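You operate a simulated robot arm through the tools that you are given. There is no shell and no other tool. Be economical: measure what you need, move in short steps, check, and stop when the job is done.

Carry out the task below with a simulated robot arm. There is one attempt and no reset: what you move stays moved.

Task
Swing the right upper link up and tighten both its caps.
Fine: leave the source's output off.

It is judged by the outcome, as a careful person would: the job done as asked, and still so three seconds after it is handed in. It fails if anything else is knocked over, pushed out of place, dropped, spilled or broken. Lids that push on must go on centred and level and be pressed home; caps that screw on are set level and turned clockwise until they are tight.

Robot
A 6-joint arm with a fingered hand, hanging from a carriage that runs on a gantry, over the field with the corners [70, 2630], [-1264, 1989], [-181, -265], [1153, 376] (x, y) and turns from -7.313 to 4.695 rad about z. Base frame: it is fixed where the carriage stands at the start and does not move with it; the origin is on the floor, on the carriage's upright axis, x ahead of it, y to its left, z up. Readings come in mm, rad, newtons and seconds.
With the tool pointing down near the work surface it reaches from about 100 to 320 mm from the robot's upright axis, wherever it stands. Its first joint turns from -2.897 to 2.897 rad. Places, roughly: bottom green cap [300, -400, 600]; bottom red cap [300, -300, 600]; bottom yellow cap [300, -500, 600]; control panel [1500, -2000, 1200]; left lower link [300, -500, 600]; left upper link [300, -500, 800]; middle green cap [300, -400, 800]; middle lower link [300, -400, 600]; middle red cap [300, -300, 800]; middle upper link [300, -400, 800]; middle yellow cap [300, -500, 800]; right lower link [300, -300, 600]; right upper link [300, -300, 800]; terminal panel [300, -400, 600]; top green cap [300, -400, 900]; top red cap [300, -300, 900]. Payload 3.7 kg.
The tool frame sits at the grasp point between the pads (the TCP): z along the fingers, y along the line on which they close. The tips reach 26 mm beyond it. Largest opening 156 mm; the body of the gripper starts 73 mm behind the TCP. The gripper is a hand of 4 fingers: y runs from the thumb to the fingers, the wrist lies at [0, 0, -239] in the tool frame, and closing takes about 1.5 s.
Orientation is that of the tool frame in the base frame, as a unit quaternion [x, y, z, w]. With the fingers straight down and closing along the base's y, the tool's x points along the base's -x, its y along +y and its z along -z.

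Tools
- The arm moves only by the tool apply_moves. Its argument "series" is one flat list of numbers, 7 for each row, row after row: the shift along the base's x, y, z in cm, then the turn, a rotation vector about the base's x, y, z in rad, then the closure in counts, from 0 (fully open) to 255 (shut). In form: [x, y, z, wx, wy, wz, gripper, x, y, z, wx, wy, wz, gripper, ...]. A call has 1 to 8 rows; each row shifts and turns the commanded pose from where the row before left it. Each row takes 0.2 s and may step no farther than 50 mm and 0.15 rad from the row before; otherwise, or with a gripper value out of range, the whole call is refused. A pose out of reach is approached as far as the arm can. The call stops where the force on the tool passes 40 N (or 10 N more than at its start, if that is more) or the arm is blocked; 0.2 s more then pass. The fingers move at their own pace (about 45 mm/s each) and stop on an object; they squeeze with about 28 N. The grip force told is the motor's: it shows also when the fingers shut on nothing. Time passes only in rows, and 0.2 s behind the last, so rows that do not move let the fingers close. It gives the time, the measured TCP pose, the force on the tool (base axes), the opening and the grip force at its end, in the units of the frame above (readings bear some noise), with the torque about the TCP (base axes, N m) and any sound that the robot's microphone picked up.
- Cameras (640 x 400 px; columns grow to the right, rows downward): "scene" is now at [240.3, -48.1, 1756.6]; the picture's right is [-0.88, -0.48, 0.00], its down [-0.43, 0.79, -0.43] and it looks along [0.21, -0.38, -0.90] (base axes); focal length 270 px, centre (320, 200). "wrist" rides on the gripper at [58, -58, -91] in the tool frame; the picture's right is [0.71, 0.71, 0.00], its down [-0.53, 0.53, -0.67] and it looks along [-0.47, 0.47, 0.74] (tool axes); focal length 265 px, centre (320, 200).
- get_image(camera): a new picture of that camera. No time passes.
- move_column(by): slides the trunk up (or, below 0, down) by that many mm; the arm and the scene camera ride with it, the base frame stays. It gives what a move gives, with no picture.
- roll_base(legs): drives the robot by 1 to 6 legs, each [ahead, left, turn to the left] in mm, mm and rad, along the robot's own axes; the way and the turn of a leg run together, so that a leg with both is an arc; at most 1500 mm and 3.142 rad a leg. The arm and the cameras ride along, it lands a little off, and it stops where it bumps. It keeps to its track: a leg is cut to what the track allows. It gives what a move gives.
- preshape(shape): the hand has 4 fingers and takes this shape, open, in about a second: jaw (thumb against the fingers, like two jaws); tri (thumb and two fingers); tip (a fingertip pinch); poke (one finger out to press); point (the index stretched); flat (the hand flat); cup (the hand cupped); fist (a fist). The gripper value then closes the fingers along that shape, each until it touches; the sizes above hold for jaw. It gives what a move gives, with no picture.
- pan_tilt(pan, tilt): turns the head with the scene camera to pan (to the left, within 2.705 rad either way) and tilt (down, from -0.506 to 1.204), counted from straight ahead of the robot. It gives what a move gives.
- probe_pixels(camera, pixels): for up to 12 pixels [column, row] of the newest picture of that camera ("zoom" is the newest enlarged one), the place [x, y, z] in the base frame of the surface seen there, good to about 2 mm, but the place of the scene camera against the robot may be out by one fixed shift of up to 18 mm in any direction. No time passes.
- zoom(camera, box): a new picture of the part [left, top, right, bottom] of that camera's present view, enlarged. No time passes.
- job_done(): hands the job in; it is judged then, once.

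Work in short steps. Measure before you move; look again where a grasp or a placing could have gone wrong, and mend it. You have 80 turns and 60 pictures in all, those below and enlarged ones among them. Open the gripper and draw the arm clear of the work before you hand the job in, unless the task says otherwise; then end with one line.

The tools are called after ">>>" by a JSON object that holds its "method" and its "body". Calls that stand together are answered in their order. apply_moves: Moves the arm, as the interface text tells. Its arguments: {"type":"object","properties":{"series":{"type":"array","items":{"type":"number"}}},"required":["series"]} The other tools are called the same way: move_column (by) slides the trunk up or down; preshape (shape) gives the hand a shape; roll_base (legs) drives the base; pan_tilt (pan, tilt) turns the head that bears the scene camera; get_image (camera) takes a picture; probe_pixels (camera, pixels) gives the place of the surface under pixels of a picture; zoom (camera, box) takes an enlarged picture of a part of a camera's view; job_done () hands the job in.

At the start:

```text
time: 0.0
eef_pos: [440.3, -251.0, 1133.7]
orientation: [0.0, 1.0, 0.0, 0.0]
ft_force: [-0.3, -0.6, -0.1]
wrist_torque: [0.02, -0.01, -0.02]
width: 155.9
grasp_force: 0.0
shape: jaw
trunk travel left (down, up): [-595.0, 84.0]
robot x, y, heading: [-2.5, 2.2, 0.001]
head pan, tilt: [-1.073, 1.122]
```

scene: 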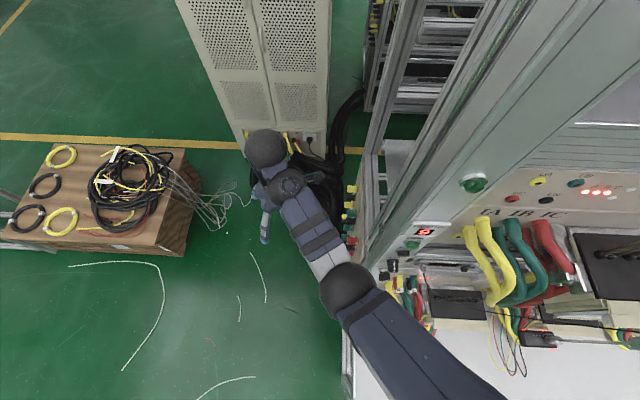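
wrist: 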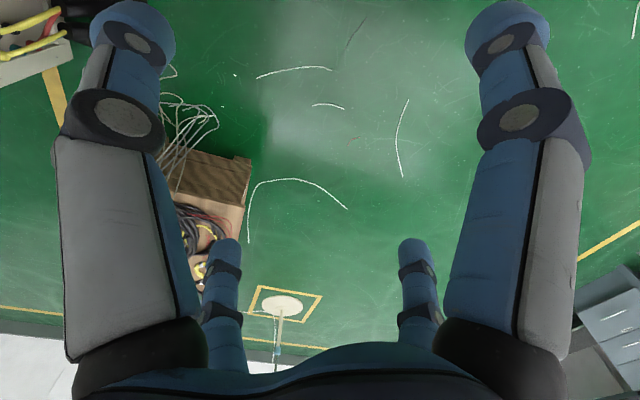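

I start by probing the coloured parts near (350,215) and (400,290), and take an enlarged view of that region.

>>> {"method": "zoom", "body": {"camera": "scene", "box": [300, 130, 460, 330]}}

>>> {"method": "probe_pixels", "body": {"camera": "scene", "pixels": [[350, 188], [349, 215], [349, 245], [390, 275], [410, 290], [270, 150], [500, 260], [424, 231], [475, 185], [370, 205]]}}

```text
2.00 times, centred on (380, 230) of scene
```

zoom: 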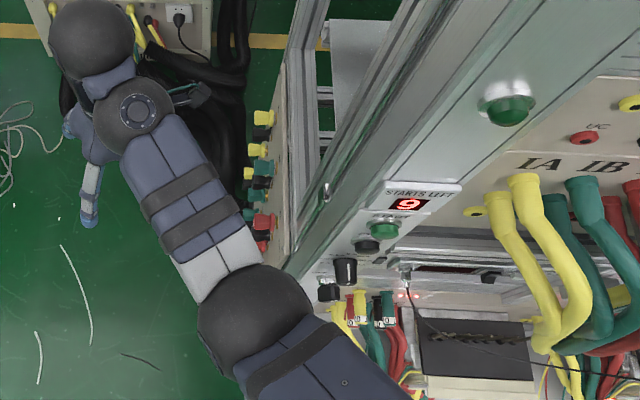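

```text
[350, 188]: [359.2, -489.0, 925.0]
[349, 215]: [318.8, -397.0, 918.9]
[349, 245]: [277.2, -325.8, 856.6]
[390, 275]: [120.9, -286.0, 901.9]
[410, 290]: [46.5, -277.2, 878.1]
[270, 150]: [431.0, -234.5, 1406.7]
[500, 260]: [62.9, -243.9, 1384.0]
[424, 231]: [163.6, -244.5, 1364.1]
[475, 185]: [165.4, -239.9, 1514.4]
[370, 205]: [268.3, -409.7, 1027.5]
```

The terminal panel is a vertical face looking along about (0.9, 0.43), with the red column nearest at (277,-326). I check the surroundings before driving round to face it.

>>> {"method": "probe_pixels", "body": {"camera": "scene", "pixels": [[250, 20], [240, 120], [320, 60], [305, 140], [130, 160], [400, 60], [380, 20], [410, 110], [160, 350]]}}

>>> {"method": "pan_tilt", "body": {"pan": -0.7, "tilt": 0.6}}

>>> {"method": "get_image", "body": {"camera": "scene"}}

```text
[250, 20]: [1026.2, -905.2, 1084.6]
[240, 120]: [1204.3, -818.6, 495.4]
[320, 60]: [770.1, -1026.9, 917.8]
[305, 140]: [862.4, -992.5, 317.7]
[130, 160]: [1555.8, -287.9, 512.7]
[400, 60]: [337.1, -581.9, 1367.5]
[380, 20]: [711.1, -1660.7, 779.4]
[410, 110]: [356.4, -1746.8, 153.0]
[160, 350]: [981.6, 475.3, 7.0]
```

```text
time: 0.9
eef_pos: [439.9, -250.4, 1134.3]
orientation: [0.0, 1.0, 0.0, 0.0]
ft_force: [-0.3, 0.6, 0.9]
wrist_torque: [-0.01, 0.04, 0.0]
width: 155.9
grasp_force: 0.2
shape: jaw
trunk travel left (down, up): [-595.0, 84.0]
robot x, y, heading: [-0.5, -0.2, -0.0]
head pan, tilt: [-0.7, 0.6]
```

```text
56 pictures are left
```

scene: 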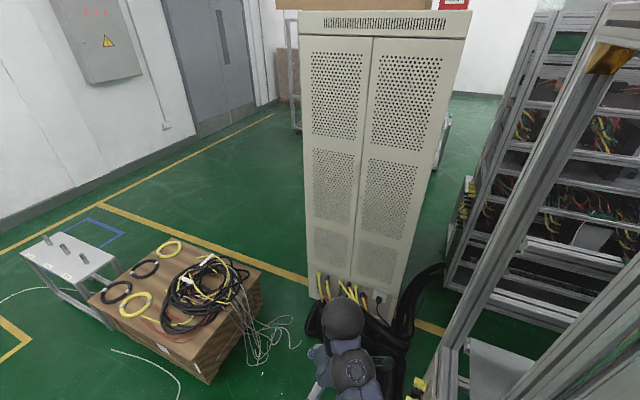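

Free space lies in front of the panel's face (cabinet far off, box at x 1550). I drive the carriage to about (640,160), turn it right 1.2 rad, and look back at the panel.

>>> {"method": "roll_base", "body": {"legs": [[642, 164, 0], [0, 0, -1.2]]}}

>>> {"method": "pan_tilt", "body": {"pan": -1.5, "tilt": 1.0}}

>>> {"method": "get_image", "body": {"camera": "scene"}}

```text
time: 7.6
eef_pos: [573.4, -340.5, 1133.2]
orientation: [0.562, 0.827, 0.0, 0.0]
ft_force: [0.1, 0.7, -0.4]
wrist_torque: [-0.02, 0.01, 0.03]
width: 156.0
grasp_force: 0.0
shape: jaw
trunk travel left (down, up): [-595.0, 84.0]
robot x, y, heading: [645.6, 159.3, -1.194]
head pan, tilt: [-0.7, 0.6]
```

```text
time: 8.7
eef_pos: [574.9, -341.4, 1134.2]
orientation: [0.562, 0.827, 0.0, 0.0]
ft_force: [0.4, 0.6, -0.6]
wrist_torque: [0.04, 0.03, -0.01]
width: 155.9
grasp_force: 0.0
shape: jaw
trunk travel left (down, up): [-595.0, 84.0]
robot x, y, heading: [645.5, 157.1, -1.189]
head pan, tilt: [-1.499, 1.0]
```

```text
55 pictures are left
```

scene: 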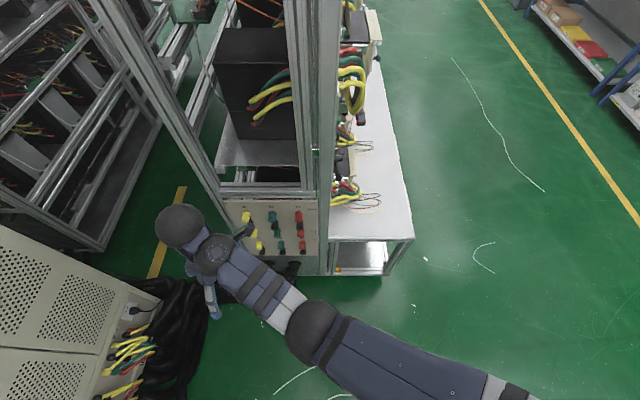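

The panel face appears at columns 235-320, rows 200-265. I enlarge it.

>>> {"method": "zoom", "body": {"camera": "scene", "box": [222, 190, 342, 275]}}

```text
4.71 times, centred on (282, 232) of scene
```

zoom: 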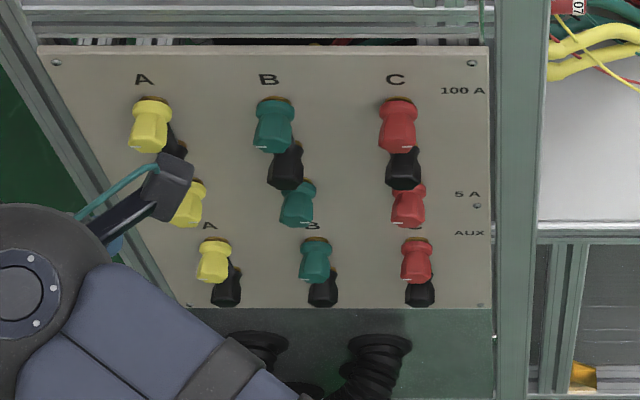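

The panel has top (100A), middle (5A) and bottom (AUX) rows; the view is too steep. I turn left 0.5 to take the arm out of the way, lower the trunk, and look level.

>>> {"method": "roll_base", "body": {"legs": [[0, 0, 0.5]]}}

>>> {"method": "move_column", "body": {"by": -450}}

>>> {"method": "pan_tilt", "body": {"pan": -1.95, "tilt": 0.65}}

>>> {"method": "get_image", "body": {"camera": "scene"}}

```text
time: 10.5
eef_pos: [822.2, -312.5, 1133.2]
orientation: [0.34, 0.94, 0.001, 0.001]
ft_force: [0.1, 1.0, 0.1]
wrist_torque: [0.0, 0.0, -0.01]
width: 155.9
grasp_force: 0.1
shape: jaw
trunk travel left (down, up): [-595.0, 84.0]
robot x, y, heading: [642.4, 157.0, -0.693]
head pan, tilt: [-1.499, 1.0]
```

```text
refused: -450 is not a number from -400 to 400
```

```text
time: 11.4
eef_pos: [823.2, -313.7, 1134.3]
orientation: [0.34, 0.94, 0.0, 0.0]
ft_force: [0.9, -0.3, -0.2]
wrist_torque: [0.02, -0.03, 0.02]
width: 155.8
grasp_force: 0.0
shape: jaw
trunk travel left (down, up): [-595.0, 84.0]
robot x, y, heading: [646.9, 160.9, -0.689]
head pan, tilt: [-1.95, 0.649]
```

```text
53 pictures are left
```

scene: 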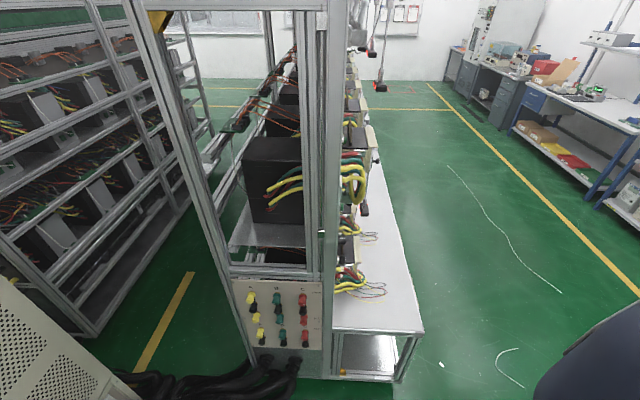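

Column drop is limited to 400 per call; I lower by 400 and view the panel at about tilt 0.5.

>>> {"method": "move_column", "body": {"by": -400}}

>>> {"method": "zoom", "body": {"camera": "scene", "box": [200, 120, 360, 220]}}

```text
time: 15.3
eef_pos: [822.8, -313.9, 733.9]
orientation: [0.34, 0.94, 0.0, 0.0]
ft_force: [-0.5, 0.4, -0.3]
wrist_torque: [0.04, 0.0, 0.03]
width: 156.0
grasp_force: 0.1
shape: jaw
trunk travel left (down, up): [-195.0, 484.0]
robot x, y, heading: [642.8, 161.7, -0.697]
head pan, tilt: [-1.95, 0.649]
```

```text
4.00 times, centred on (280, 170) of scene
```

zoom: 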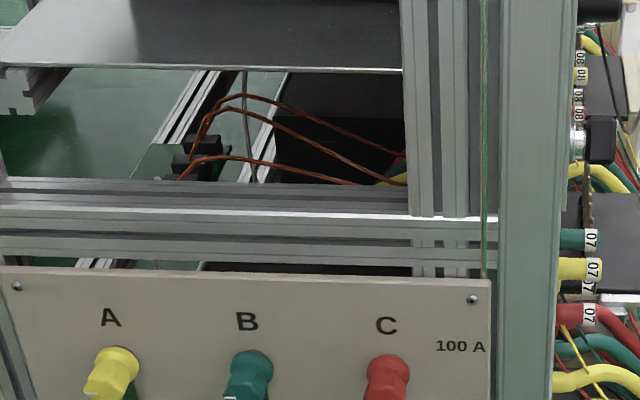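

The panel lies lower in view, rows 185-270; enlarging there.

>>> {"method": "zoom", "body": {"camera": "scene", "box": [200, 185, 340, 275]}}

```text
4.44 times, centred on (270, 230) of scene
```

zoom: 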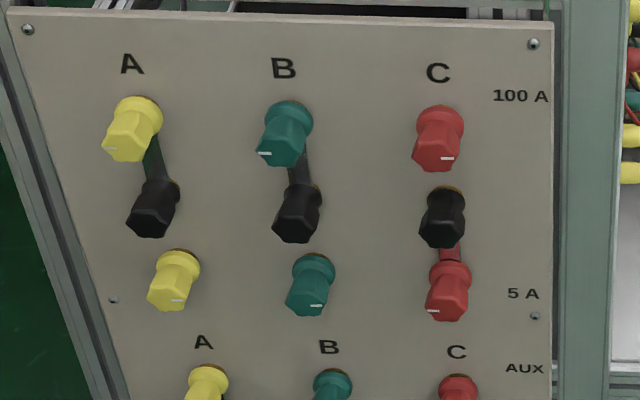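

The right upper link hangs from the black pivot cap down to the middle red cap, whereas A and B links are swung up. I enlarge the C column.

>>> {"method": "zoom", "body": {"camera": "scene", "box": [280, 202, 328, 262]}}

>>> {"method": "zoom", "body": {"camera": "scene", "box": [212, 200, 340, 280]}}

```text
6.67 times, centred on (304, 232) of scene
```

zoom: 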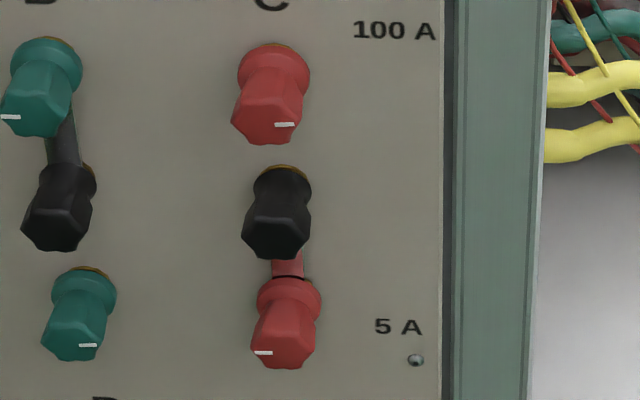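

```text
5.00 times, centred on (276, 240) of scene
```

zoom: 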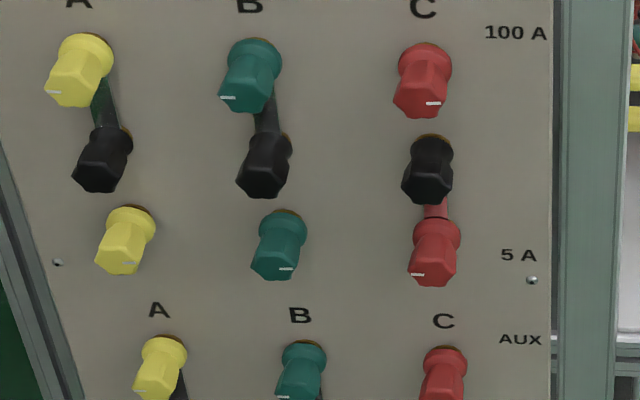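

I probe cap front faces, bases and the panel plane in the C column.

>>> {"method": "probe_pixels", "body": {"camera": "zoom", "pixels": [[418, 108], [425, 48], [427, 190], [432, 140], [431, 275], [437, 225], [436, 209], [505, 150], [300, 160], [505, 300], [246, 98], [264, 185]]}}

>>> {"method": "zoom", "body": {"camera": "scene", "box": [291, 205, 315, 220]}}

>>> {"method": "zoom", "body": {"camera": "scene", "box": [285, 224, 321, 260]}}

```text
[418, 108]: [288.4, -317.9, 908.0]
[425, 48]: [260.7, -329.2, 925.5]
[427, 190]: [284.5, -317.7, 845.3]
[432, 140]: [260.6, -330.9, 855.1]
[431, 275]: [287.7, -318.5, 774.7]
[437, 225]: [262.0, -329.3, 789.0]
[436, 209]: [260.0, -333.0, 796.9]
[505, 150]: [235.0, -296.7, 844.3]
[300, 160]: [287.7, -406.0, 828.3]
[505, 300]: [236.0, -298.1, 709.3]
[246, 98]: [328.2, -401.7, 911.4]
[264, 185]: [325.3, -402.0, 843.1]
```

```text
16.00 times, centred on (303, 212) of scene
```

zoom: 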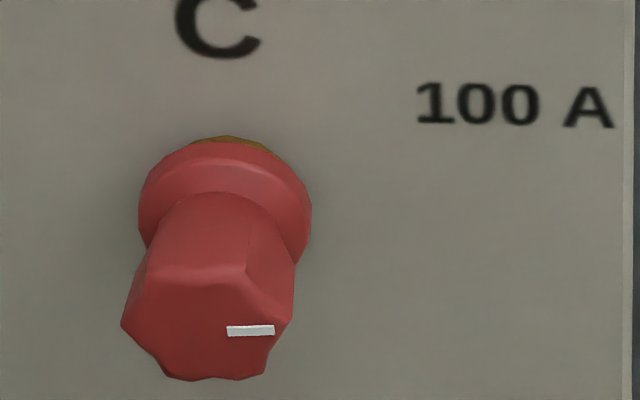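

```text
11.11 times, centred on (303, 242) of scene
```

zoom: 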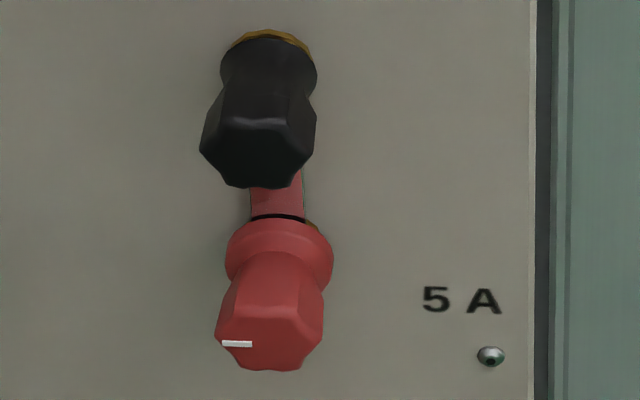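

Panel plane is at u=83 (u = along (0.901,0.433)), cap fronts at u≈120, the C column at v≈-411, z about 908/845/775. I back the carriage off along +u, then turn it to face the panel squarely.

>>> {"method": "roll_base", "body": {"legs": [[104, 227, 0], [0, 0, -2.0]]}}

```text
time: 21.9
eef_pos: [367.6, 304.6, 734.3]
orientation: [0.975, 0.222, 0.0, 0.0]
ft_force: [0.8, -0.1, -0.1]
wrist_torque: [0.02, -0.01, 0.01]
width: 156.2
grasp_force: 0.0
shape: jaw
trunk travel left (down, up): [-195.0, 484.0]
robot x, y, heading: [869.1, 267.9, -2.697]
head pan, tilt: [-1.95, 0.649]
```

Now facing the panel. I move the hand to the robot's left while tipping the tool up towards -u (8 of 11 rows).

>>> {"method": "apply_moves", "body": {"series": [1.95, -4.05, 1, -0.0618, 0.1287, 0, 0, 1.95, -4.05, 1, -0.0618, 0.1287, 0, 0, 1.95, -4.05, 1, -0.0618, 0.1287, 0, 0, 1.95, -4.05, 1, -0.0618, 0.1287, 0, 0, 1.95, -4.05, 1, -0.0618, 0.1287, 0, 0, 1.95, -4.05, 1, -0.0618, 0.1287, 0, 0, 1.95, -4.05, 1, -0.0618, 0.1287, 0, 0, 1.95, -4.05, 1, -0.0618, 0.1287, 0, 0]}}

>>> {"method": "apply_moves", "body": {"series": [1.95, -4.05, 1, -0.0618, 0.1287, 0, 0, 1.95, -4.05, 1, -0.0618, 0.1287, 0, 0, 1.95, -4.05, 1, -0.0618, 0.1287, 0, 0]}}

>>> {"method": "get_image", "body": {"camera": "wrist"}}

```text
time: 23.7
eef_pos: [531.6, -0.2, 871.1]
orientation: [0.822, 0.187, -0.525, 0.12]
ft_force: [0.0, -0.3, 0.1]
wrist_torque: [0.02, -0.03, 0.04]
width: 156.0
grasp_force: 0.2
shape: jaw
out of reach, approached as far as the arm can: row 1, 7, 8
trunk travel left (down, up): [-195.0, 484.0]
robot x, y, heading: [871.6, 267.6, -2.696]
head pan, tilt: [-1.95, 0.649]
```

```text
time: 24.5
eef_pos: [574.2, -68.5, 979.7]
orientation: [0.748, 0.191, -0.622, 0.135]
ft_force: [-0.9, -0.3, 0.4]
wrist_torque: [-0.01, 0.05, -0.01]
width: 156.0
grasp_force: 0.1
shape: jaw
out of reach, approached as far as the arm can: row 1, 2, 3
trunk travel left (down, up): [-195.0, 484.0]
robot x, y, heading: [874.3, 266.0, -2.698]
head pan, tilt: [-1.95, 0.649]
```

```text
46 pictures are left
```

wrist: 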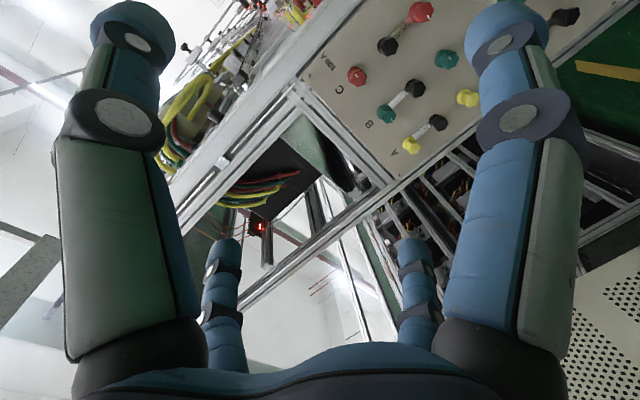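

The arm stopped short of low positions at this radius (TCP z 980 instead of 844). I lower the trunk and push the wrist farther out from the carriage to see where it reaches.

>>> {"method": "move_column", "body": {"by": -100}}

>>> {"method": "apply_moves", "body": {"series": [-3.6, -1.73, 0, 0, 0, 0, 0, -3.6, -1.73, 0, 0, 0, 0, 0, -3.6, -1.73, 0, 0, 0, 0, 0]}}

```text
time: 25.8
eef_pos: [573.3, -69.5, 881.0]
orientation: [0.748, 0.19, -0.622, 0.135]
ft_force: [-0.3, 0.4, -0.4]
wrist_torque: [0.03, -0.03, 0.04]
width: 155.8
grasp_force: 0.0
shape: jaw
trunk travel left (down, up): [-95.0, 584.0]
robot x, y, heading: [870.1, 270.9, -2.697]
head pan, tilt: [-1.95, 0.649]
```

```text
time: 26.6
eef_pos: [484.0, -90.1, 923.2]
orientation: [0.749, 0.192, -0.62, 0.135]
ft_force: [-1.0, -0.1, 0.7]
wrist_torque: [0.03, 0.03, 0.03]
width: 155.7
grasp_force: 0.1
shape: jaw
out of reach, approached as far as the arm can: row 1, 2, 3
trunk travel left (down, up): [-95.0, 584.0]
robot x, y, heading: [871.8, 271.4, -2.692]
head pan, tilt: [-1.95, 0.649]
```

Fitting the reach: the shoulder sits ~230 mm to the robot's right, at about z 1240 now, reach ~560. So the carriage should face -v (heading ≈ -1.12), so the shoulder is near the panel. I turn the base there, clear of everything at u=900.

>>> {"method": "roll_base", "body": {"legs": [[0, 0, 1.577]]}}

>>> {"method": "apply_moves", "body": {"series": [-4.81, -0.31, -0.5, 0, 0, -0.1126, 0, -4.81, -0.31, -0.5, 0, 0, -0.1126, 0, -4.81, -0.31, -0.5, 0, 0, -0.1126, 0, -4.81, -0.31, -0.5, 0, 0, -0.1126, 0, -4.81, -0.31, -0.5, 0, 0, -0.1126, 0, -4.81, -0.31, -0.5, 0, 0, -0.1126, 0, -4.81, -0.31, -0.5, 0, 0, -0.1126, 0]}}

```text
time: 30.9
eef_pos: [1231.7, -116.9, 922.4]
orientation: [0.391, 0.666, -0.34, 0.536]
ft_force: [0.0, -0.1, 0.0]
wrist_torque: [0.01, -0.02, 0.03]
width: 156.1
grasp_force: 0.3
shape: jaw
trunk travel left (down, up): [-95.0, 584.0]
robot x, y, heading: [871.2, 265.4, -1.117]
head pan, tilt: [-1.95, 0.649]
```

```text
time: 32.5
eef_pos: [903.2, -177.0, 873.2]
orientation: [0.619, 0.468, -0.517, 0.362]
ft_force: [-0.7, -0.3, 1.2]
wrist_torque: [0.03, 0.02, 0.02]
width: 156.0
grasp_force: 0.2
shape: jaw
out of reach, approached as far as the arm can: row 3, 4, 5, 6
trunk travel left (down, up): [-95.0, 584.0]
robot x, y, heading: [871.4, 268.3, -1.116]
head pan, tilt: [-1.95, 0.649]
```

>>> {"method": "apply_moves", "body": {"series": [-4.8, 0.2, -0.2, 0, 0, -0.1126, 0, -4.8, 0.2, -0.2, 0, 0, -0.1126, 0, -4.8, 0.2, -0.2, 0, 0, -0.1126, 0, -4.8, 0.2, -0.2, 0, 0, -0.1126, 0, -4.8, 0.2, -0.2, 0, 0, -0.1126, 0, -4.8, 0.2, -0.2, 0, 0, -0.1126, 0, -4.8, 0.2, -0.2, 0, 0, -0.1126, 0]}}

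```text
time: 34.0
eef_pos: [546.9, -111.3, 912.0]
orientation: [0.75, 0.194, -0.618, 0.138]
ft_force: [0.6, 0.1, -0.1]
wrist_torque: [-0.01, 0.02, 0.02]
width: 155.8
grasp_force: 0.2
shape: jaw
out of reach, approached as far as the arm can: row 1, 2, 3, 4, 5, 6, 7
trunk travel left (down, up): [-95.0, 584.0]
robot x, y, heading: [872.2, 265.3, -1.119]
head pan, tilt: [-1.95, 0.649]
```

The limit isn't a plain reach sphere; I look at the arm itself to understand its posture.

>>> {"method": "pan_tilt", "body": {"pan": -0.9, "tilt": 1.1}}

>>> {"method": "get_image", "body": {"camera": "scene"}}

>>> {"method": "probe_pixels", "body": {"camera": "scene", "pixels": [[320, 200], [320, 300], [320, 380], [200, 200], [440, 200], [200, 300], [440, 300], [320, 100]]}}

```text
time: 35.4
eef_pos: [548.4, -112.1, 911.5]
orientation: [0.749, 0.195, -0.618, 0.139]
ft_force: [1.1, -0.7, 0.1]
wrist_torque: [0.01, 0.02, 0.0]
width: 155.7
grasp_force: 0.1
shape: jaw
trunk travel left (down, up): [-95.0, 584.0]
robot x, y, heading: [871.6, 266.1, -1.111]
head pan, tilt: [-0.901, 1.1]
```

```text
45 pictures are left
```

scene: 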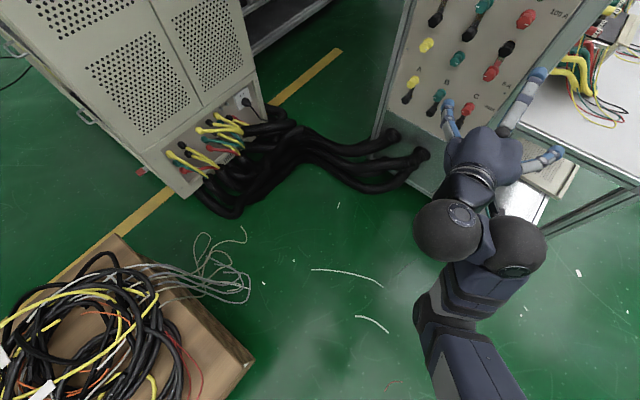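

```text
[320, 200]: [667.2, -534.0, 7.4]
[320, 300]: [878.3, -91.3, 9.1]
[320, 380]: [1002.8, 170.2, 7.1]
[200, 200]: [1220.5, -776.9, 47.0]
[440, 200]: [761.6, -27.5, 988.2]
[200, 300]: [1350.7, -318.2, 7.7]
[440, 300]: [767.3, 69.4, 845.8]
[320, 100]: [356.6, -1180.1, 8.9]
```

I probe the joints along the arm: upper arm (480,370), elbow (460,300), ball (515,245), ball (447,228), hand (485,155).

>>> {"method": "probe_pixels", "body": {"camera": "scene", "pixels": [[490, 390], [465, 345], [430, 320], [480, 285], [515, 240], [447, 225], [470, 185], [485, 150], [540, 80], [450, 110], [550, 155]]}}

```text
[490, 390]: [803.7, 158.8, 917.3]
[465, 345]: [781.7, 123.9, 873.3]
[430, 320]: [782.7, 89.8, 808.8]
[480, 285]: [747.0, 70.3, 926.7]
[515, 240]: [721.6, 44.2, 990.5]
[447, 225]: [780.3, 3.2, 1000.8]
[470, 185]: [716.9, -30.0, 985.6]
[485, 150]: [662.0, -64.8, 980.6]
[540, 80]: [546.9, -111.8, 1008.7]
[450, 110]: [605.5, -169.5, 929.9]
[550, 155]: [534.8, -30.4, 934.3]
```

The shoulder is actually at z≈1050 now and the arm is folded with its elbow down at z≈800, so folding is the limit. I raise the trunk by 200 and lower the hand relative to it, to unfold the arm.

>>> {"method": "move_column", "body": {"by": 200}}

>>> {"method": "apply_moves", "body": {"series": [0, 0, -4.5, 0, 0, 0, 0, 0, 0, -4.5, 0, 0, 0, 0, 0, 0, -4.5, 0, 0, 0, 0, 0, 0, -4.5, 0, 0, 0, 0]}}

```text
time: 37.5
eef_pos: [547.1, -112.9, 1112.4]
orientation: [0.749, 0.195, -0.618, 0.139]
ft_force: [0.7, -0.2, -0.4]
wrist_torque: [0.02, 0.0, 0.0]
width: 155.8
grasp_force: 0.1
shape: jaw
trunk travel left (down, up): [-295.0, 384.0]
robot x, y, heading: [873.6, 269.4, -1.115]
head pan, tilt: [-0.901, 1.1]
```

```text
time: 38.5
eef_pos: [567.2, -66.3, 1074.6]
orientation: [0.751, 0.195, -0.616, 0.138]
ft_force: [0.5, 0.0, -0.2]
wrist_torque: [-0.03, 0.0, 0.02]
width: 155.8
grasp_force: 0.0
shape: jaw
out of reach, approached as far as the arm can: row 1, 2, 3, 4
trunk travel left (down, up): [-295.0, 384.0]
robot x, y, heading: [873.8, 266.0, -1.118]
head pan, tilt: [-0.901, 1.1]
```

The hand slides inward as it goes down, so it behaves like full extension. I look at the shoulder side to see the arm's real geometry.

>>> {"method": "pan_tilt", "body": {"pan": -2.3, "tilt": 0.9}}

>>> {"method": "get_image", "body": {"camera": "scene"}}

```text
time: 40.0
eef_pos: [566.9, -67.3, 1074.6]
orientation: [0.751, 0.196, -0.615, 0.139]
ft_force: [0.6, -0.1, -0.4]
wrist_torque: [-0.02, 0.02, -0.02]
width: 156.1
grasp_force: 0.0
shape: jaw
trunk travel left (down, up): [-295.0, 384.0]
robot x, y, heading: [870.6, 267.4, -1.116]
head pan, tilt: [-2.3, 0.901]
```

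```text
44 pictures are left
```

scene: 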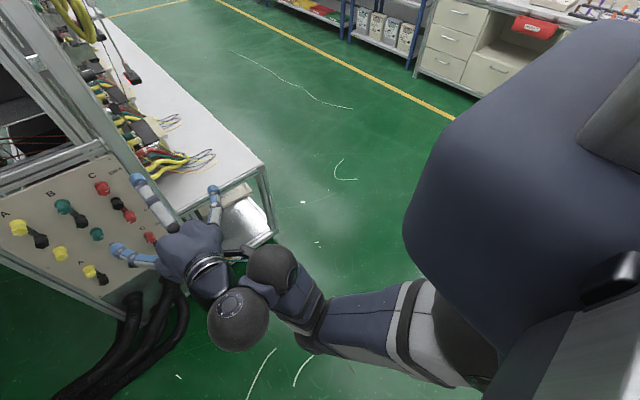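

I probe shoulder, upper arm and elbow along columns 465→250.

>>> {"method": "probe_pixels", "body": {"camera": "scene", "pixels": [[465, 330], [440, 330], [405, 315], [350, 315], [315, 320], [290, 315], [270, 265], [238, 315], [500, 200], [210, 245]]}}

```text
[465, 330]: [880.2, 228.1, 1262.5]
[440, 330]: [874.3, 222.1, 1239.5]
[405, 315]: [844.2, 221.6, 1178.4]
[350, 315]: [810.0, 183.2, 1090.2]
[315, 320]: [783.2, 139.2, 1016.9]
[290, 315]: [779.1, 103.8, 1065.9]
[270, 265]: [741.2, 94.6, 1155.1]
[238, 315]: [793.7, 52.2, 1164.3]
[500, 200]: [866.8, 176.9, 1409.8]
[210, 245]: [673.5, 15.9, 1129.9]
```

The boundary matches a wrist-bend limit rather than reach: the hand always stays ~75° bent from the forearm. I'll make the forearm run along -v with the hand bent sideways to -u, by bringing the wrist straight out (-v) from the carriage axis, then test going down.

>>> {"method": "apply_moves", "body": {"series": [4.34, 0.2, 0, 0, 0, 0, 0, 4.34, 0.2, 0, 0, 0, 0, 0, 4.34, 0.2, 0, 0, 0, 0, 0, 4.34, 0.2, 0, 0, 0, 0, 0, 4.34, 0.2, 0, 0, 0, 0, 0]}}

>>> {"method": "apply_moves", "body": {"series": [0, 0, -4.5, 0, 0, 0, 0, 0, 0, -4.5, 0, 0, 0, 0, 0, 0, -4.5, 0, 0, 0, 0]}}

```text
time: 41.2
eef_pos: [581.9, -71.6, 1069.7]
orientation: [0.751, 0.199, -0.613, 0.14]
ft_force: [0.5, -0.5, -0.2]
wrist_torque: [-0.02, -0.02, 0.01]
width: 155.9
grasp_force: 0.1
shape: jaw
out of reach, approached as far as the arm can: row 1, 2, 3, 4, 5
trunk travel left (down, up): [-295.0, 384.0]
robot x, y, heading: [874.7, 265.9, -1.119]
head pan, tilt: [-2.3, 0.901]
```

```text
time: 42.0
eef_pos: [582.7, -71.8, 1070.0]
orientation: [0.752, 0.198, -0.613, 0.139]
ft_force: [-0.7, 0.0, -0.5]
wrist_torque: [-0.01, 0.04, 0.0]
width: 156.0
grasp_force: 0.1
shape: jaw
out of reach, approached as far as the arm can: row 1, 2, 3
trunk travel left (down, up): [-295.0, 384.0]
robot x, y, heading: [872.0, 271.5, -1.117]
head pan, tilt: [-2.3, 0.901]
```

Boundary again. I'll reconfigure: bring the tool back to pointing down with the forearm roughly level ahead of the robot, then roll the hand sideways about the forearm.

>>> {"method": "apply_moves", "body": {"series": [3.53, -0.2, -1.5, 0.0597, -0.1243, 0, 0, 3.53, -0.2, -1.5, 0.0597, -0.1243, 0, 0, 3.53, -0.2, -1.5, 0.0597, -0.1243, 0, 0, 3.53, -0.2, -1.5, 0.0597, -0.1243, 0, 0, 3.53, -0.2, -1.5, 0.0597, -0.1243, 0, 0, 3.53, -0.2, -1.5, 0.0597, -0.1243, 0, 0, 3.53, -0.2, -1.5, 0.0597, -0.1243, 0, 0, 3.53, -0.2, -1.5, 0.0597, -0.1243, 0, 0]}}

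>>> {"method": "apply_moves", "body": {"series": [3.53, -0.2, -3.5, 0.0597, -0.1243, 0, 0, 3.53, -0.2, -3.5, 0.0597, -0.1243, 0, 0]}}

```text
time: 43.9
eef_pos: [725.0, -64.9, 792.5]
orientation: [0.961, 0.24, -0.127, 0.041]
ft_force: [-0.3, -0.1, 0.6]
wrist_torque: [-0.03, 0.01, 0.0]
width: 155.7
grasp_force: 0.0
shape: jaw
out of reach, approached as far as the arm can: row 1, 2, 3, 4, 5, 6, 7, 8
trunk travel left (down, up): [-295.0, 384.0]
robot x, y, heading: [872.2, 271.0, -1.116]
head pan, tilt: [-2.3, 0.901]
```

```text
time: 44.5
eef_pos: [796.1, -69.3, 722.9]
orientation: [0.971, 0.241, 0.008, 0.013]
ft_force: [-0.3, 0.0, 0.7]
wrist_torque: [0.01, 0.0, 0.01]
width: 155.6
grasp_force: 0.3
shape: jaw
trunk travel left (down, up): [-295.0, 384.0]
robot x, y, heading: [869.1, 269.6, -1.116]
head pan, tilt: [-2.3, 0.901]
```

Tool is down again with a good arm posture. I shift the wrist +u by 200 mm so the forearm runs along -v, tool still down.

>>> {"method": "apply_moves", "body": {"series": [3.6, 1.73, 0, 0, 0, 0, 0, 3.6, 1.73, 0, 0, 0, 0, 0, 3.6, 1.73, 0, 0, 0, 0, 0, 3.6, 1.73, 0, 0, 0, 0, 0, 3.6, 1.73, 0, 0, 0, 0, 0]}}

>>> {"method": "apply_moves", "body": {"series": [-3.22, -1.55, 0.27, -0.0645, 0.1345, 0, 0, -3.14, -1.51, 0.8, -0.0645, 0.1345, 0, 0, -3.0, -1.44, 1.31, -0.0645, 0.1345, 0, 0, -2.79, -1.34, 1.79, -0.0645, 0.1345, 0, 0, -2.52, -1.21, 2.24, -0.0645, 0.1345, 0, 0]}}

```text
time: 45.6
eef_pos: [976.9, 16.7, 722.5]
orientation: [0.971, 0.24, 0.007, 0.013]
ft_force: [0.1, -0.2, 0.7]
wrist_torque: [-0.02, 0.0, -0.03]
width: 156.0
grasp_force: 0.1
shape: jaw
trunk travel left (down, up): [-295.0, 384.0]
robot x, y, heading: [868.3, 266.5, -1.114]
head pan, tilt: [-2.3, 0.901]
```

```text
time: 46.9
eef_pos: [779.9, -42.8, 755.5]
orientation: [0.925, 0.237, -0.287, 0.083]
ft_force: [-0.1, -0.2, -0.4]
wrist_torque: [0.04, 0.0, -0.03]
width: 156.2
grasp_force: 0.0
shape: jaw
out of reach, approached as far as the arm can: row 3, 4, 5
trunk travel left (down, up): [-295.0, 384.0]
robot x, y, heading: [874.3, 268.1, -1.119]
head pan, tilt: [-2.3, 0.901]
```

Evidence: hand bends in the arm plane are limited and sideways-right limited to ~30°, as with a UR-type wrist in the wrong wrist branch. I'll flip the wrist branch: return to tool-down, then tilt the hand left through the side pole, here in free air. First the untilt.

>>> {"method": "apply_moves", "body": {"series": [2.35, 1.39, -0.84, 0.0525, -0.109, 0, 0, 2.35, 1.39, -0.84, 0.0525, -0.109, 0, 0, 2.35, 1.39, -0.84, 0.0525, -0.109, 0, 0, 2.35, 1.39, -0.84, 0.0525, -0.109, 0, 0, 2.35, 1.39, -0.84, 0.0525, -0.109, 0, 0]}}

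>>> {"method": "apply_moves", "body": {"series": [3.52, -0.57, 0.27, -0.0239, -0.1473, 0, 0, 3.44, -0.56, 0.8, -0.0239, -0.1473, 0, 0, 3.29, -0.53, 1.31, -0.0239, -0.1473, 0, 0, 3.06, -0.5, 1.79, -0.0239, -0.1473, 0, 0, 2.76, -0.45, 2.24, -0.0239, -0.1473, 0, 0, 2.4, -0.39, 2.63, -0.0239, -0.1473, 0, 0]}}

```text
time: 48.0
eef_pos: [898.6, 26.8, 714.0]
orientation: [0.97, 0.243, 0.005, 0.024]
ft_force: [-0.8, 1.0, -0.6]
wrist_torque: [0.01, 0.02, 0.0]
width: 156.0
grasp_force: 0.0
shape: jaw
trunk travel left (down, up): [-295.0, 384.0]
robot x, y, heading: [872.1, 270.6, -1.109]
head pan, tilt: [-2.3, 0.901]
```

```text
time: 49.5
eef_pos: [1132.3, 42.1, 873.0]
orientation: [0.874, 0.205, 0.395, 0.194]
ft_force: [-0.9, -0.3, -0.6]
wrist_torque: [-0.05, -0.02, 0.0]
width: 155.9
grasp_force: 0.1
shape: jaw
out of reach, approached as far as the arm can: row 4, 5, 6
trunk travel left (down, up): [-295.0, 384.0]
robot x, y, heading: [870.9, 268.1, -1.115]
head pan, tilt: [-2.3, 0.901]
```

Left tilt is also limited. I look back at the arm to see the actual joint layout.

>>> {"method": "pan_tilt", "body": {"pan": -2.6, "tilt": 1.15}}

>>> {"method": "get_image", "body": {"camera": "scene"}}

```text
time: 50.2
eef_pos: [1132.9, 40.9, 872.8]
orientation: [0.875, 0.205, 0.392, 0.196]
ft_force: [0.4, -0.1, 0.8]
wrist_torque: [0.0, 0.0, 0.06]
width: 155.9
grasp_force: 0.0
shape: jaw
trunk travel left (down, up): [-295.0, 384.0]
robot x, y, heading: [870.9, 267.7, -1.12]
head pan, tilt: [-2.601, 1.15]
```

```text
43 pictures are left
```

scene: 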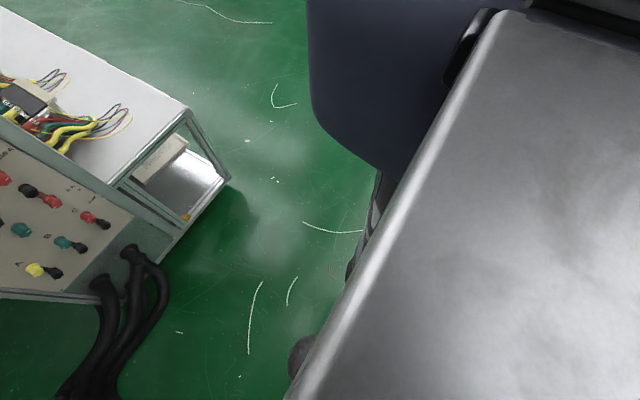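

Re-reading the probes: the ball at (880,228,1250) is the elbow and the shoulder is near z 1550 (matches the sphere fit), so the arm was simply stretched out. I lower the trunk fully, giving slack, and bring the tool back to straight down.

>>> {"method": "move_column", "body": {"by": -290}}

>>> {"method": "apply_moves", "body": {"series": [-2.06, -0.26, 1.19, 0.021, 0.1297, 0, 0, -2.06, -0.26, 1.19, 0.021, 0.1297, 0, 0, -2.06, -0.26, 1.19, 0.021, 0.1297, 0, 0, -2.06, -0.26, 1.19, 0.021, 0.1297, 0, 0, -2.06, -0.26, 1.19, 0.021, 0.1297, 0, 0, -2.06, -0.26, 1.19, 0.021, 0.1297, 0, 0, -2.06, -0.26, 1.19, 0.021, 0.1297, 0, 0]}}

```text
time: 53.2
eef_pos: [1132.9, 43.1, 583.2]
orientation: [0.875, 0.206, 0.392, 0.196]
ft_force: [-0.1, 0.6, -0.2]
wrist_torque: [-0.01, 0.01, 0.0]
width: 155.8
grasp_force: 0.1
shape: jaw
trunk travel left (down, up): [-5.0, 674.0]
robot x, y, heading: [874.2, 266.1, -1.118]
head pan, tilt: [-2.601, 1.15]
```

```text
time: 54.8
eef_pos: [1030.8, 61.0, 446.5]
orientation: [0.97, 0.241, -0.018, 0.024]
ft_force: [0.1, 1.0, -0.1]
wrist_torque: [0.03, 0.01, -0.01]
width: 156.1
grasp_force: 0.0
shape: jaw
out of reach, approached as far as the arm can: row 1, 2, 3, 4, 5, 6, 7
trunk travel left (down, up): [-5.0, 674.0]
robot x, y, heading: [871.6, 268.9, -1.111]
head pan, tilt: [-2.601, 1.15]
```

It ended lower than commanded (z 446 vs ~600), tool straight down. I look with the scene camera ahead-down to see the arm's true state.

>>> {"method": "pan_tilt", "body": {"pan": 0.0, "tilt": 1.2}}

>>> {"method": "get_image", "body": {"camera": "scene"}}

>>> {"method": "apply_moves", "body": {"series": [0, 0, 0, 0, 0, 0, 0]}}

```text
time: 57.1
eef_pos: [1032.5, 62.0, 447.5]
orientation: [0.97, 0.242, -0.015, 0.025]
ft_force: [0.4, 0.6, 0.0]
wrist_torque: [0.0, -0.01, 0.01]
width: 155.8
grasp_force: 0.1
shape: jaw
trunk travel left (down, up): [-5.0, 674.0]
robot x, y, heading: [869.2, 266.8, -1.116]
head pan, tilt: [0.0, 1.201]
```

```text
42 pictures are left
```

scene: 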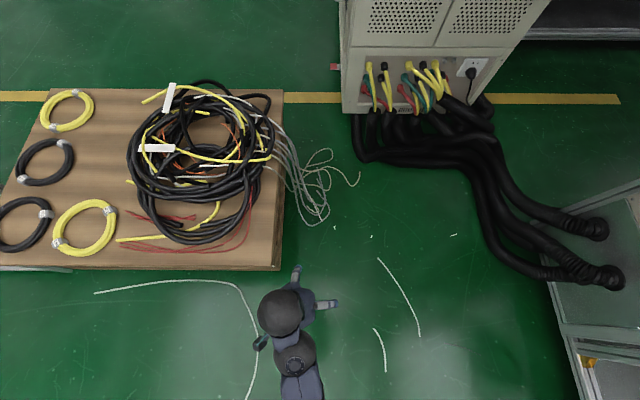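

```text
time: 57.5
eef_pos: [1031.5, 61.4, 447.0]
orientation: [0.97, 0.242, -0.017, 0.025]
ft_force: [0.0, -0.1, 0.3]
wrist_torque: [0.01, -0.01, 0.0]
width: 155.9
grasp_force: 0.0
shape: jaw
trunk travel left (down, up): [-5.0, 674.0]
robot x, y, heading: [872.6, 268.5, -1.11]
head pan, tilt: [0.0, 1.201]
```

Pose holds. I test a plain rise of 135 mm, tool down, to learn whether it moves freely here.

>>> {"method": "apply_moves", "body": {"series": [0, 0, 4.5, 0, 0, 0, 0, 0, 0, 4.5, 0, 0, 0, 0, 0, 0, 4.5, 0, 0, 0, 0]}}

>>> {"method": "get_image", "body": {"camera": "scene"}}

```text
time: 58.3
eef_pos: [1032.8, 62.2, 447.1]
orientation: [0.97, 0.242, -0.015, 0.025]
ft_force: [0.5, -0.9, 0.0]
wrist_torque: [-0.01, -0.01, 0.03]
width: 156.0
grasp_force: 0.1
shape: jaw
out of reach, approached as far as the arm can: row 1, 2, 3
trunk travel left (down, up): [-5.0, 674.0]
robot x, y, heading: [873.6, 269.0, -1.116]
head pan, tilt: [0.0, 1.201]
```

```text
41 pictures are left
```

scene: 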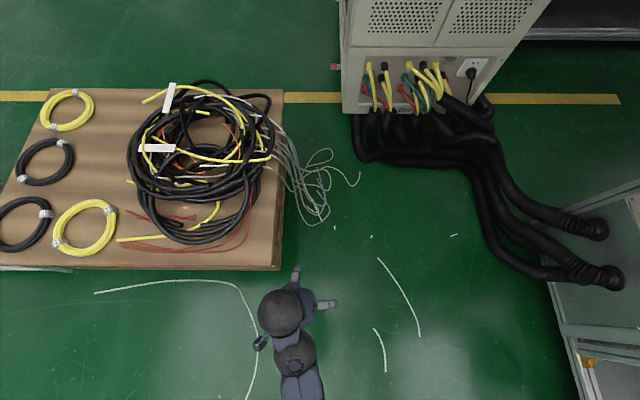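

Insight: like a UR wrist, the tool is perpendicular to a last segment; currently that segment folds up/forward. I need it pointing down: pitch the tool backward (towards the robot), then yaw it round. I raise the trunk 150 and pitch back about +u with the wrist in place.

>>> {"method": "move_column", "body": {"by": 150}}

>>> {"method": "apply_moves", "body": {"series": [-1.55, 3.22, 0.27, 0.1343, 0.0645, 0, 0, -1.51, 3.14, 0.8, 0.1343, 0.0645, 0, 0, -1.44, 3.0, 1.31, 0.1343, 0.0645, 0, 0, -1.34, 2.79, 1.79, 0.1343, 0.0645, 0, 0, -1.21, 2.52, 2.24, 0.1343, 0.0645, 0, 0]}}

```text
time: 60.0
eef_pos: [1031.3, 62.5, 597.6]
orientation: [0.97, 0.243, -0.016, 0.025]
ft_force: [0.5, -0.2, 0.0]
wrist_torque: [0.01, -0.01, 0.0]
width: 155.9
grasp_force: 0.0
shape: jaw
trunk travel left (down, up): [-155.0, 524.0]
robot x, y, heading: [870.8, 268.6, -1.11]
head pan, tilt: [0.0, 1.201]
```

```text
time: 61.2
eef_pos: [948.4, 212.9, 459.4]
orientation: [0.909, 0.235, -0.089, -0.334]
ft_force: [-0.2, -0.3, -0.8]
wrist_torque: [-0.02, 0.01, 0.02]
width: 156.0
grasp_force: 0.1
shape: jaw
out of reach, approached as far as the arm can: row 1, 2, 3, 4, 5
trunk travel left (down, up): [-155.0, 524.0]
robot x, y, heading: [868.5, 265.5, -1.113]
head pan, tilt: [0.0, 1.201]
```

Orientation follows, but the wrist sank to z≈640. I test moving outward (-v) and up to unstick the elbow.

>>> {"method": "apply_moves", "body": {"series": [1.7, -3.6, 2.5, 0, 0, 0, 0, 1.7, -3.6, 2.5, 0, 0, 0, 0, 1.7, -3.6, 2.5, 0, 0, 0, 0, 1.7, -3.6, 2.5, 0, 0, 0, 0]}}

>>> {"method": "get_image", "body": {"camera": "scene"}}

```text
time: 62.2
eef_pos: [1023.4, 56.5, 506.5]
orientation: [0.909, 0.234, -0.088, -0.333]
ft_force: [0.5, -0.2, -0.1]
wrist_torque: [0.02, -0.01, -0.01]
width: 155.9
grasp_force: 0.1
shape: jaw
out of reach, approached as far as the arm can: row 1, 2, 3, 4
trunk travel left (down, up): [-155.0, 524.0]
robot x, y, heading: [870.1, 270.0, -1.117]
head pan, tilt: [0.0, 1.201]
```

```text
40 pictures are left
```

scene: 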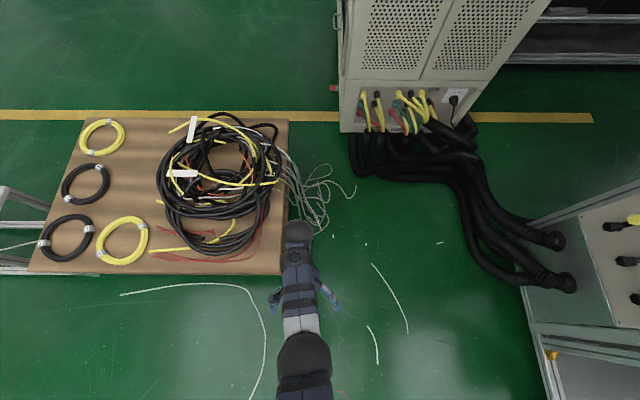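

Now upper arm, elbow ball (305,360), forearm and wrist ball (298,235) are all in view; I probe them.

>>> {"method": "probe_pixels", "body": {"camera": "scene", "pixels": [[303, 390], [305, 355], [300, 322], [298, 300], [298, 280], [298, 260], [298, 235], [275, 300], [330, 300]]}}

```text
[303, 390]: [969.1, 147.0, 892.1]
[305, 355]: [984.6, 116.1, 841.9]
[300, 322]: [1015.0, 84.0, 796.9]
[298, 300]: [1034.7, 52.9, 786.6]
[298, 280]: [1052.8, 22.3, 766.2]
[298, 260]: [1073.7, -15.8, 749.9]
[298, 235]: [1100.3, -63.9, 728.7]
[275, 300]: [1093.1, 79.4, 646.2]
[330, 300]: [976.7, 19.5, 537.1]
```

The chain is clear now: elbow (984,116,800), wrist ball (1100,-64,695), tool pointing back/down. I continue pitching the tool back to horizontal with the wrist held.

>>> {"method": "apply_moves", "body": {"series": [-1.21, 2.52, 2.24, 0.1343, 0.0645, 0, 0, -1.05, 2.19, 2.63, 0.1343, 0.0645, 0, 0, -0.87, 1.81, 2.96, 0.1343, 0.0645, 0, 0, -0.67, 1.39, 3.23, 0.1343, 0.0645, 0, 0, -0.45, 0.94, 3.43, 0.1343, 0.0645, 0, 0, -0.23, 0.47, 3.54, 0.1343, 0.0645, 0, 0]}}

>>> {"method": "get_image", "body": {"camera": "scene"}}

```text
time: 63.6
eef_pos: [1000.7, 112.8, 570.7]
orientation: [0.799, 0.212, -0.131, -0.547]
ft_force: [-0.8, -0.1, 0.0]
wrist_torque: [-0.02, 0.02, -0.01]
width: 155.8
grasp_force: 0.0
shape: jaw
out of reach, approached as far as the arm can: row 1, 2, 4, 5, 6
trunk travel left (down, up): [-155.0, 524.0]
robot x, y, heading: [871.4, 268.3, -1.116]
head pan, tilt: [0.0, 1.201]
```

```text
39 pictures are left
```

scene: 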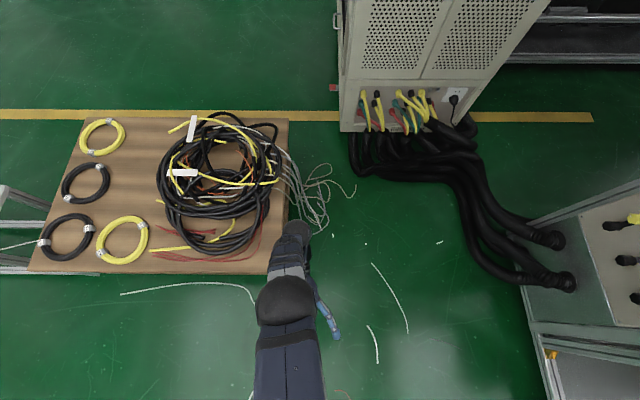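

Tool now points back, 21° below level. I yaw it about z towards -u with the wrist held (8 rows).

>>> {"method": "apply_moves", "body": {"series": [-2.72, -1.73, 0, 0, 0, 0.145, 0, -2.43, -2.09, 0, 0, 0, 0.145, 0, -2.11, -2.43, 0, 0, 0, 0.145, 0, -1.73, -2.71, 0, 0, 0, 0.145, 0, -1.32, -2.92, 0, 0, 0, 0.145, 0, -0.89, -3.09, 0, 0, 0, 0.145, 0, -0.44, -3.19, 0, 0, 0, 0.145, 0, 0.03, -3.21, 0, 0, 0, 0.145, 0]}}

>>> {"method": "get_image", "body": {"camera": "scene"}}

```text
time: 65.5
eef_pos: [967.0, 88.8, 571.7]
orientation: [0.776, 0.289, -0.182, -0.531]
ft_force: [0.0, 0.3, -1.1]
wrist_torque: [0.03, 0.0, 0.03]
width: 155.7
grasp_force: 0.0
shape: jaw
out of reach, approached as far as the arm can: row 2, 3, 4, 5, 6, 7, 8
trunk travel left (down, up): [-155.0, 524.0]
robot x, y, heading: [870.1, 267.7, -1.119]
head pan, tilt: [0.0, 1.201]
```

```text
38 pictures are left
```

scene: 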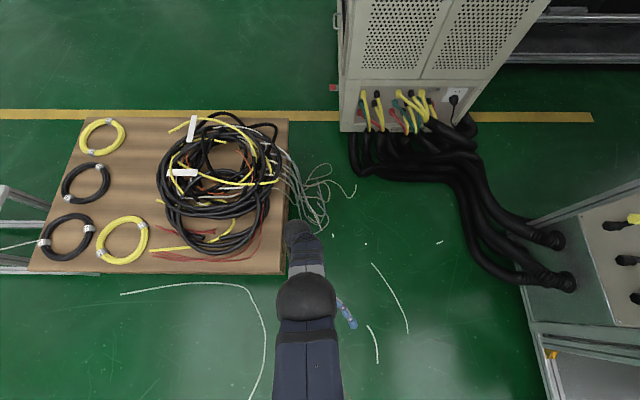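

Yaw was blocked after 11°. I probe elbow and wrist to get the forearm axis, then test a pure roll of the hand about that axis.

>>> {"method": "probe_pixels", "body": {"camera": "scene", "pixels": [[305, 295], [305, 275], [310, 350], [312, 385], [305, 260], [303, 235], [335, 305], [349, 320], [276, 340], [340, 345]]}}

>>> {"method": "zoom", "body": {"camera": "scene", "box": [240, 210, 400, 400]}}

```text
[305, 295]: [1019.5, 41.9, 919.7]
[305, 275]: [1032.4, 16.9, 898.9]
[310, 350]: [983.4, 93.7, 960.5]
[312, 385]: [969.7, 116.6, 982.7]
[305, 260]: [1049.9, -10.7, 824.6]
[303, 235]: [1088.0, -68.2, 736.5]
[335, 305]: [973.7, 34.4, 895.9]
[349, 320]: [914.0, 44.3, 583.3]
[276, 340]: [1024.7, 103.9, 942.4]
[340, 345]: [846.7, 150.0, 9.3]
```

```text
2.11 times, centred on (320, 305) of scene
```

zoom: 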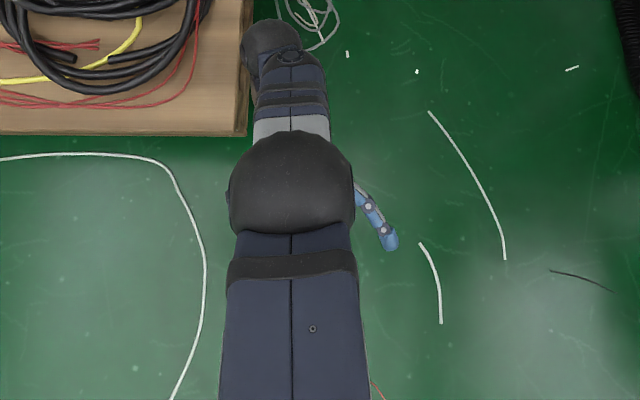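

Geometry: shoulder z≈1060, upper arm ~325, elbow (1015,45,875), forearm ~231 pointing (0.35,-0.52,-0.78). I test a pure roll of the hand about that forearm axis (4 × -0.14 rad).

>>> {"method": "apply_moves", "body": {"series": [-2.39, -2.09, 0.33, -0.0484, 0.0727, 0.1091, 0, -2.13, -2.33, 0.61, -0.0484, 0.0727, 0.1091, 0, -1.8, -2.49, 0.86, -0.0484, 0.0727, 0.1091, 0, -1.45, -2.64, 1.11, -0.0484, 0.0727, 0.1091, 0]}}

```text
time: 66.5
eef_pos: [965.5, 88.4, 571.4]
orientation: [0.776, 0.289, -0.182, -0.53]
ft_force: [-0.3, -0.1, -0.3]
wrist_torque: [0.01, 0.01, 0.0]
width: 155.8
grasp_force: 0.0
shape: jaw
out of reach, approached as far as the arm can: row 1, 2, 3, 4
trunk travel left (down, up): [-155.0, 524.0]
robot x, y, heading: [871.8, 266.6, -1.117]
head pan, tilt: [0.0, 1.201]
```

Fully blocked that way, so that joint is at its stop. I test the opposite roll direction.

>>> {"method": "apply_moves", "body": {"series": [2.63, 1.83, -0.05, 0.0484, -0.0727, -0.1091, 0, 2.81, 1.53, 0.23, 0.0484, -0.0727, -0.1091, 0, 2.92, 1.19, 0.5, 0.0484, -0.0727, -0.1091, 0]}}

```text
time: 67.2
eef_pos: [1002.6, 111.7, 571.8]
orientation: [0.785, 0.262, -0.096, -0.552]
ft_force: [-0.1, -0.2, -0.6]
wrist_torque: [-0.02, -0.03, 0.01]
width: 156.1
grasp_force: 0.1
shape: jaw
out of reach, approached as far as the arm can: row 2, 3
trunk travel left (down, up): [-155.0, 524.0]
robot x, y, heading: [872.2, 269.7, -1.119]
head pan, tilt: [0.0, 1.201]
```

Perhaps I'm on a bend stop. I back off 0.3 rad towards down so the hand is square to the forearm, then retry the roll about the forearm.

>>> {"method": "apply_moves", "body": {"series": [0.85, -1.55, -3.07, -0.1343, -0.0645, 0, 0, 0.85, -1.55, -3.07, -0.1343, -0.0645, 0, 0]}}

>>> {"method": "apply_moves", "body": {"series": [-2.78, -1.84, 0, -0.0484, 0.0727, 0.1091, 0, -2.56, -2.13, 0.28, -0.0484, 0.0727, 0.1091, 0, -2.28, -2.37, 0.57, -0.0484, 0.0727, 0.1091, 0, -1.96, -2.56, 0.86, -0.0484, 0.0727, 0.1091, 0, -1.59, -2.72, 1.11, -0.0484, 0.0727, 0.1091, 0]}}

```text
time: 67.8
eef_pos: [1018.3, 80.3, 509.5]
orientation: [0.857, 0.283, -0.08, -0.424]
ft_force: [0.6, 0.1, 0.4]
wrist_torque: [0.01, -0.02, -0.01]
width: 155.8
grasp_force: 0.0
shape: jaw
trunk travel left (down, up): [-155.0, 524.0]
robot x, y, heading: [872.1, 268.6, -1.113]
head pan, tilt: [0.0, 1.201]
```

```text
time: 69.0
eef_pos: [879.1, 100.0, 495.7]
orientation: [0.766, 0.433, -0.356, -0.316]
ft_force: [-0.7, 0.0, 0.3]
wrist_torque: [0.01, -0.01, -0.02]
width: 155.9
grasp_force: 0.0
shape: jaw
out of reach, approached as far as the arm can: row 1, 2, 3, 4, 5
trunk travel left (down, up): [-155.0, 524.0]
robot x, y, heading: [868.7, 268.0, -1.118]
head pan, tilt: [0.0, 1.201]
```

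Now the orientation followed the roll fully (tool az 168°, 33° below level); only the position gave way. I keep following with orientation: yaw the remaining 0.67 rad to -u.

>>> {"method": "apply_moves", "body": {"series": [-0.38, -2.66, 0, 0, 0, 0.135, 0, -0.02, -2.69, 0, 0, 0, 0.135, 0, 0.33, -2.66, 0, 0, 0, 0.135, 0, 0.7, -2.6, 0, 0, 0, 0.135, 0, 1.05, -2.51, 0, 0, 0, 0.135, 0]}}

>>> {"method": "get_image", "body": {"camera": "scene"}}

```text
time: 70.2
eef_pos: [897.0, -32.0, 494.4]
orientation: [0.579, 0.662, -0.441, -0.181]
ft_force: [0.7, 0.2, 0.5]
wrist_torque: [-0.01, 0.01, 0.03]
width: 156.1
grasp_force: 0.0
shape: jaw
trunk travel left (down, up): [-155.0, 524.0]
robot x, y, heading: [870.4, 268.8, -1.116]
head pan, tilt: [0.0, 1.201]
```

```text
36 pictures are left
```

scene: 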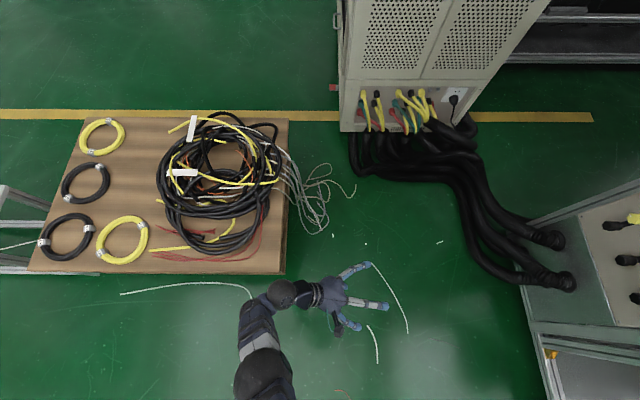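

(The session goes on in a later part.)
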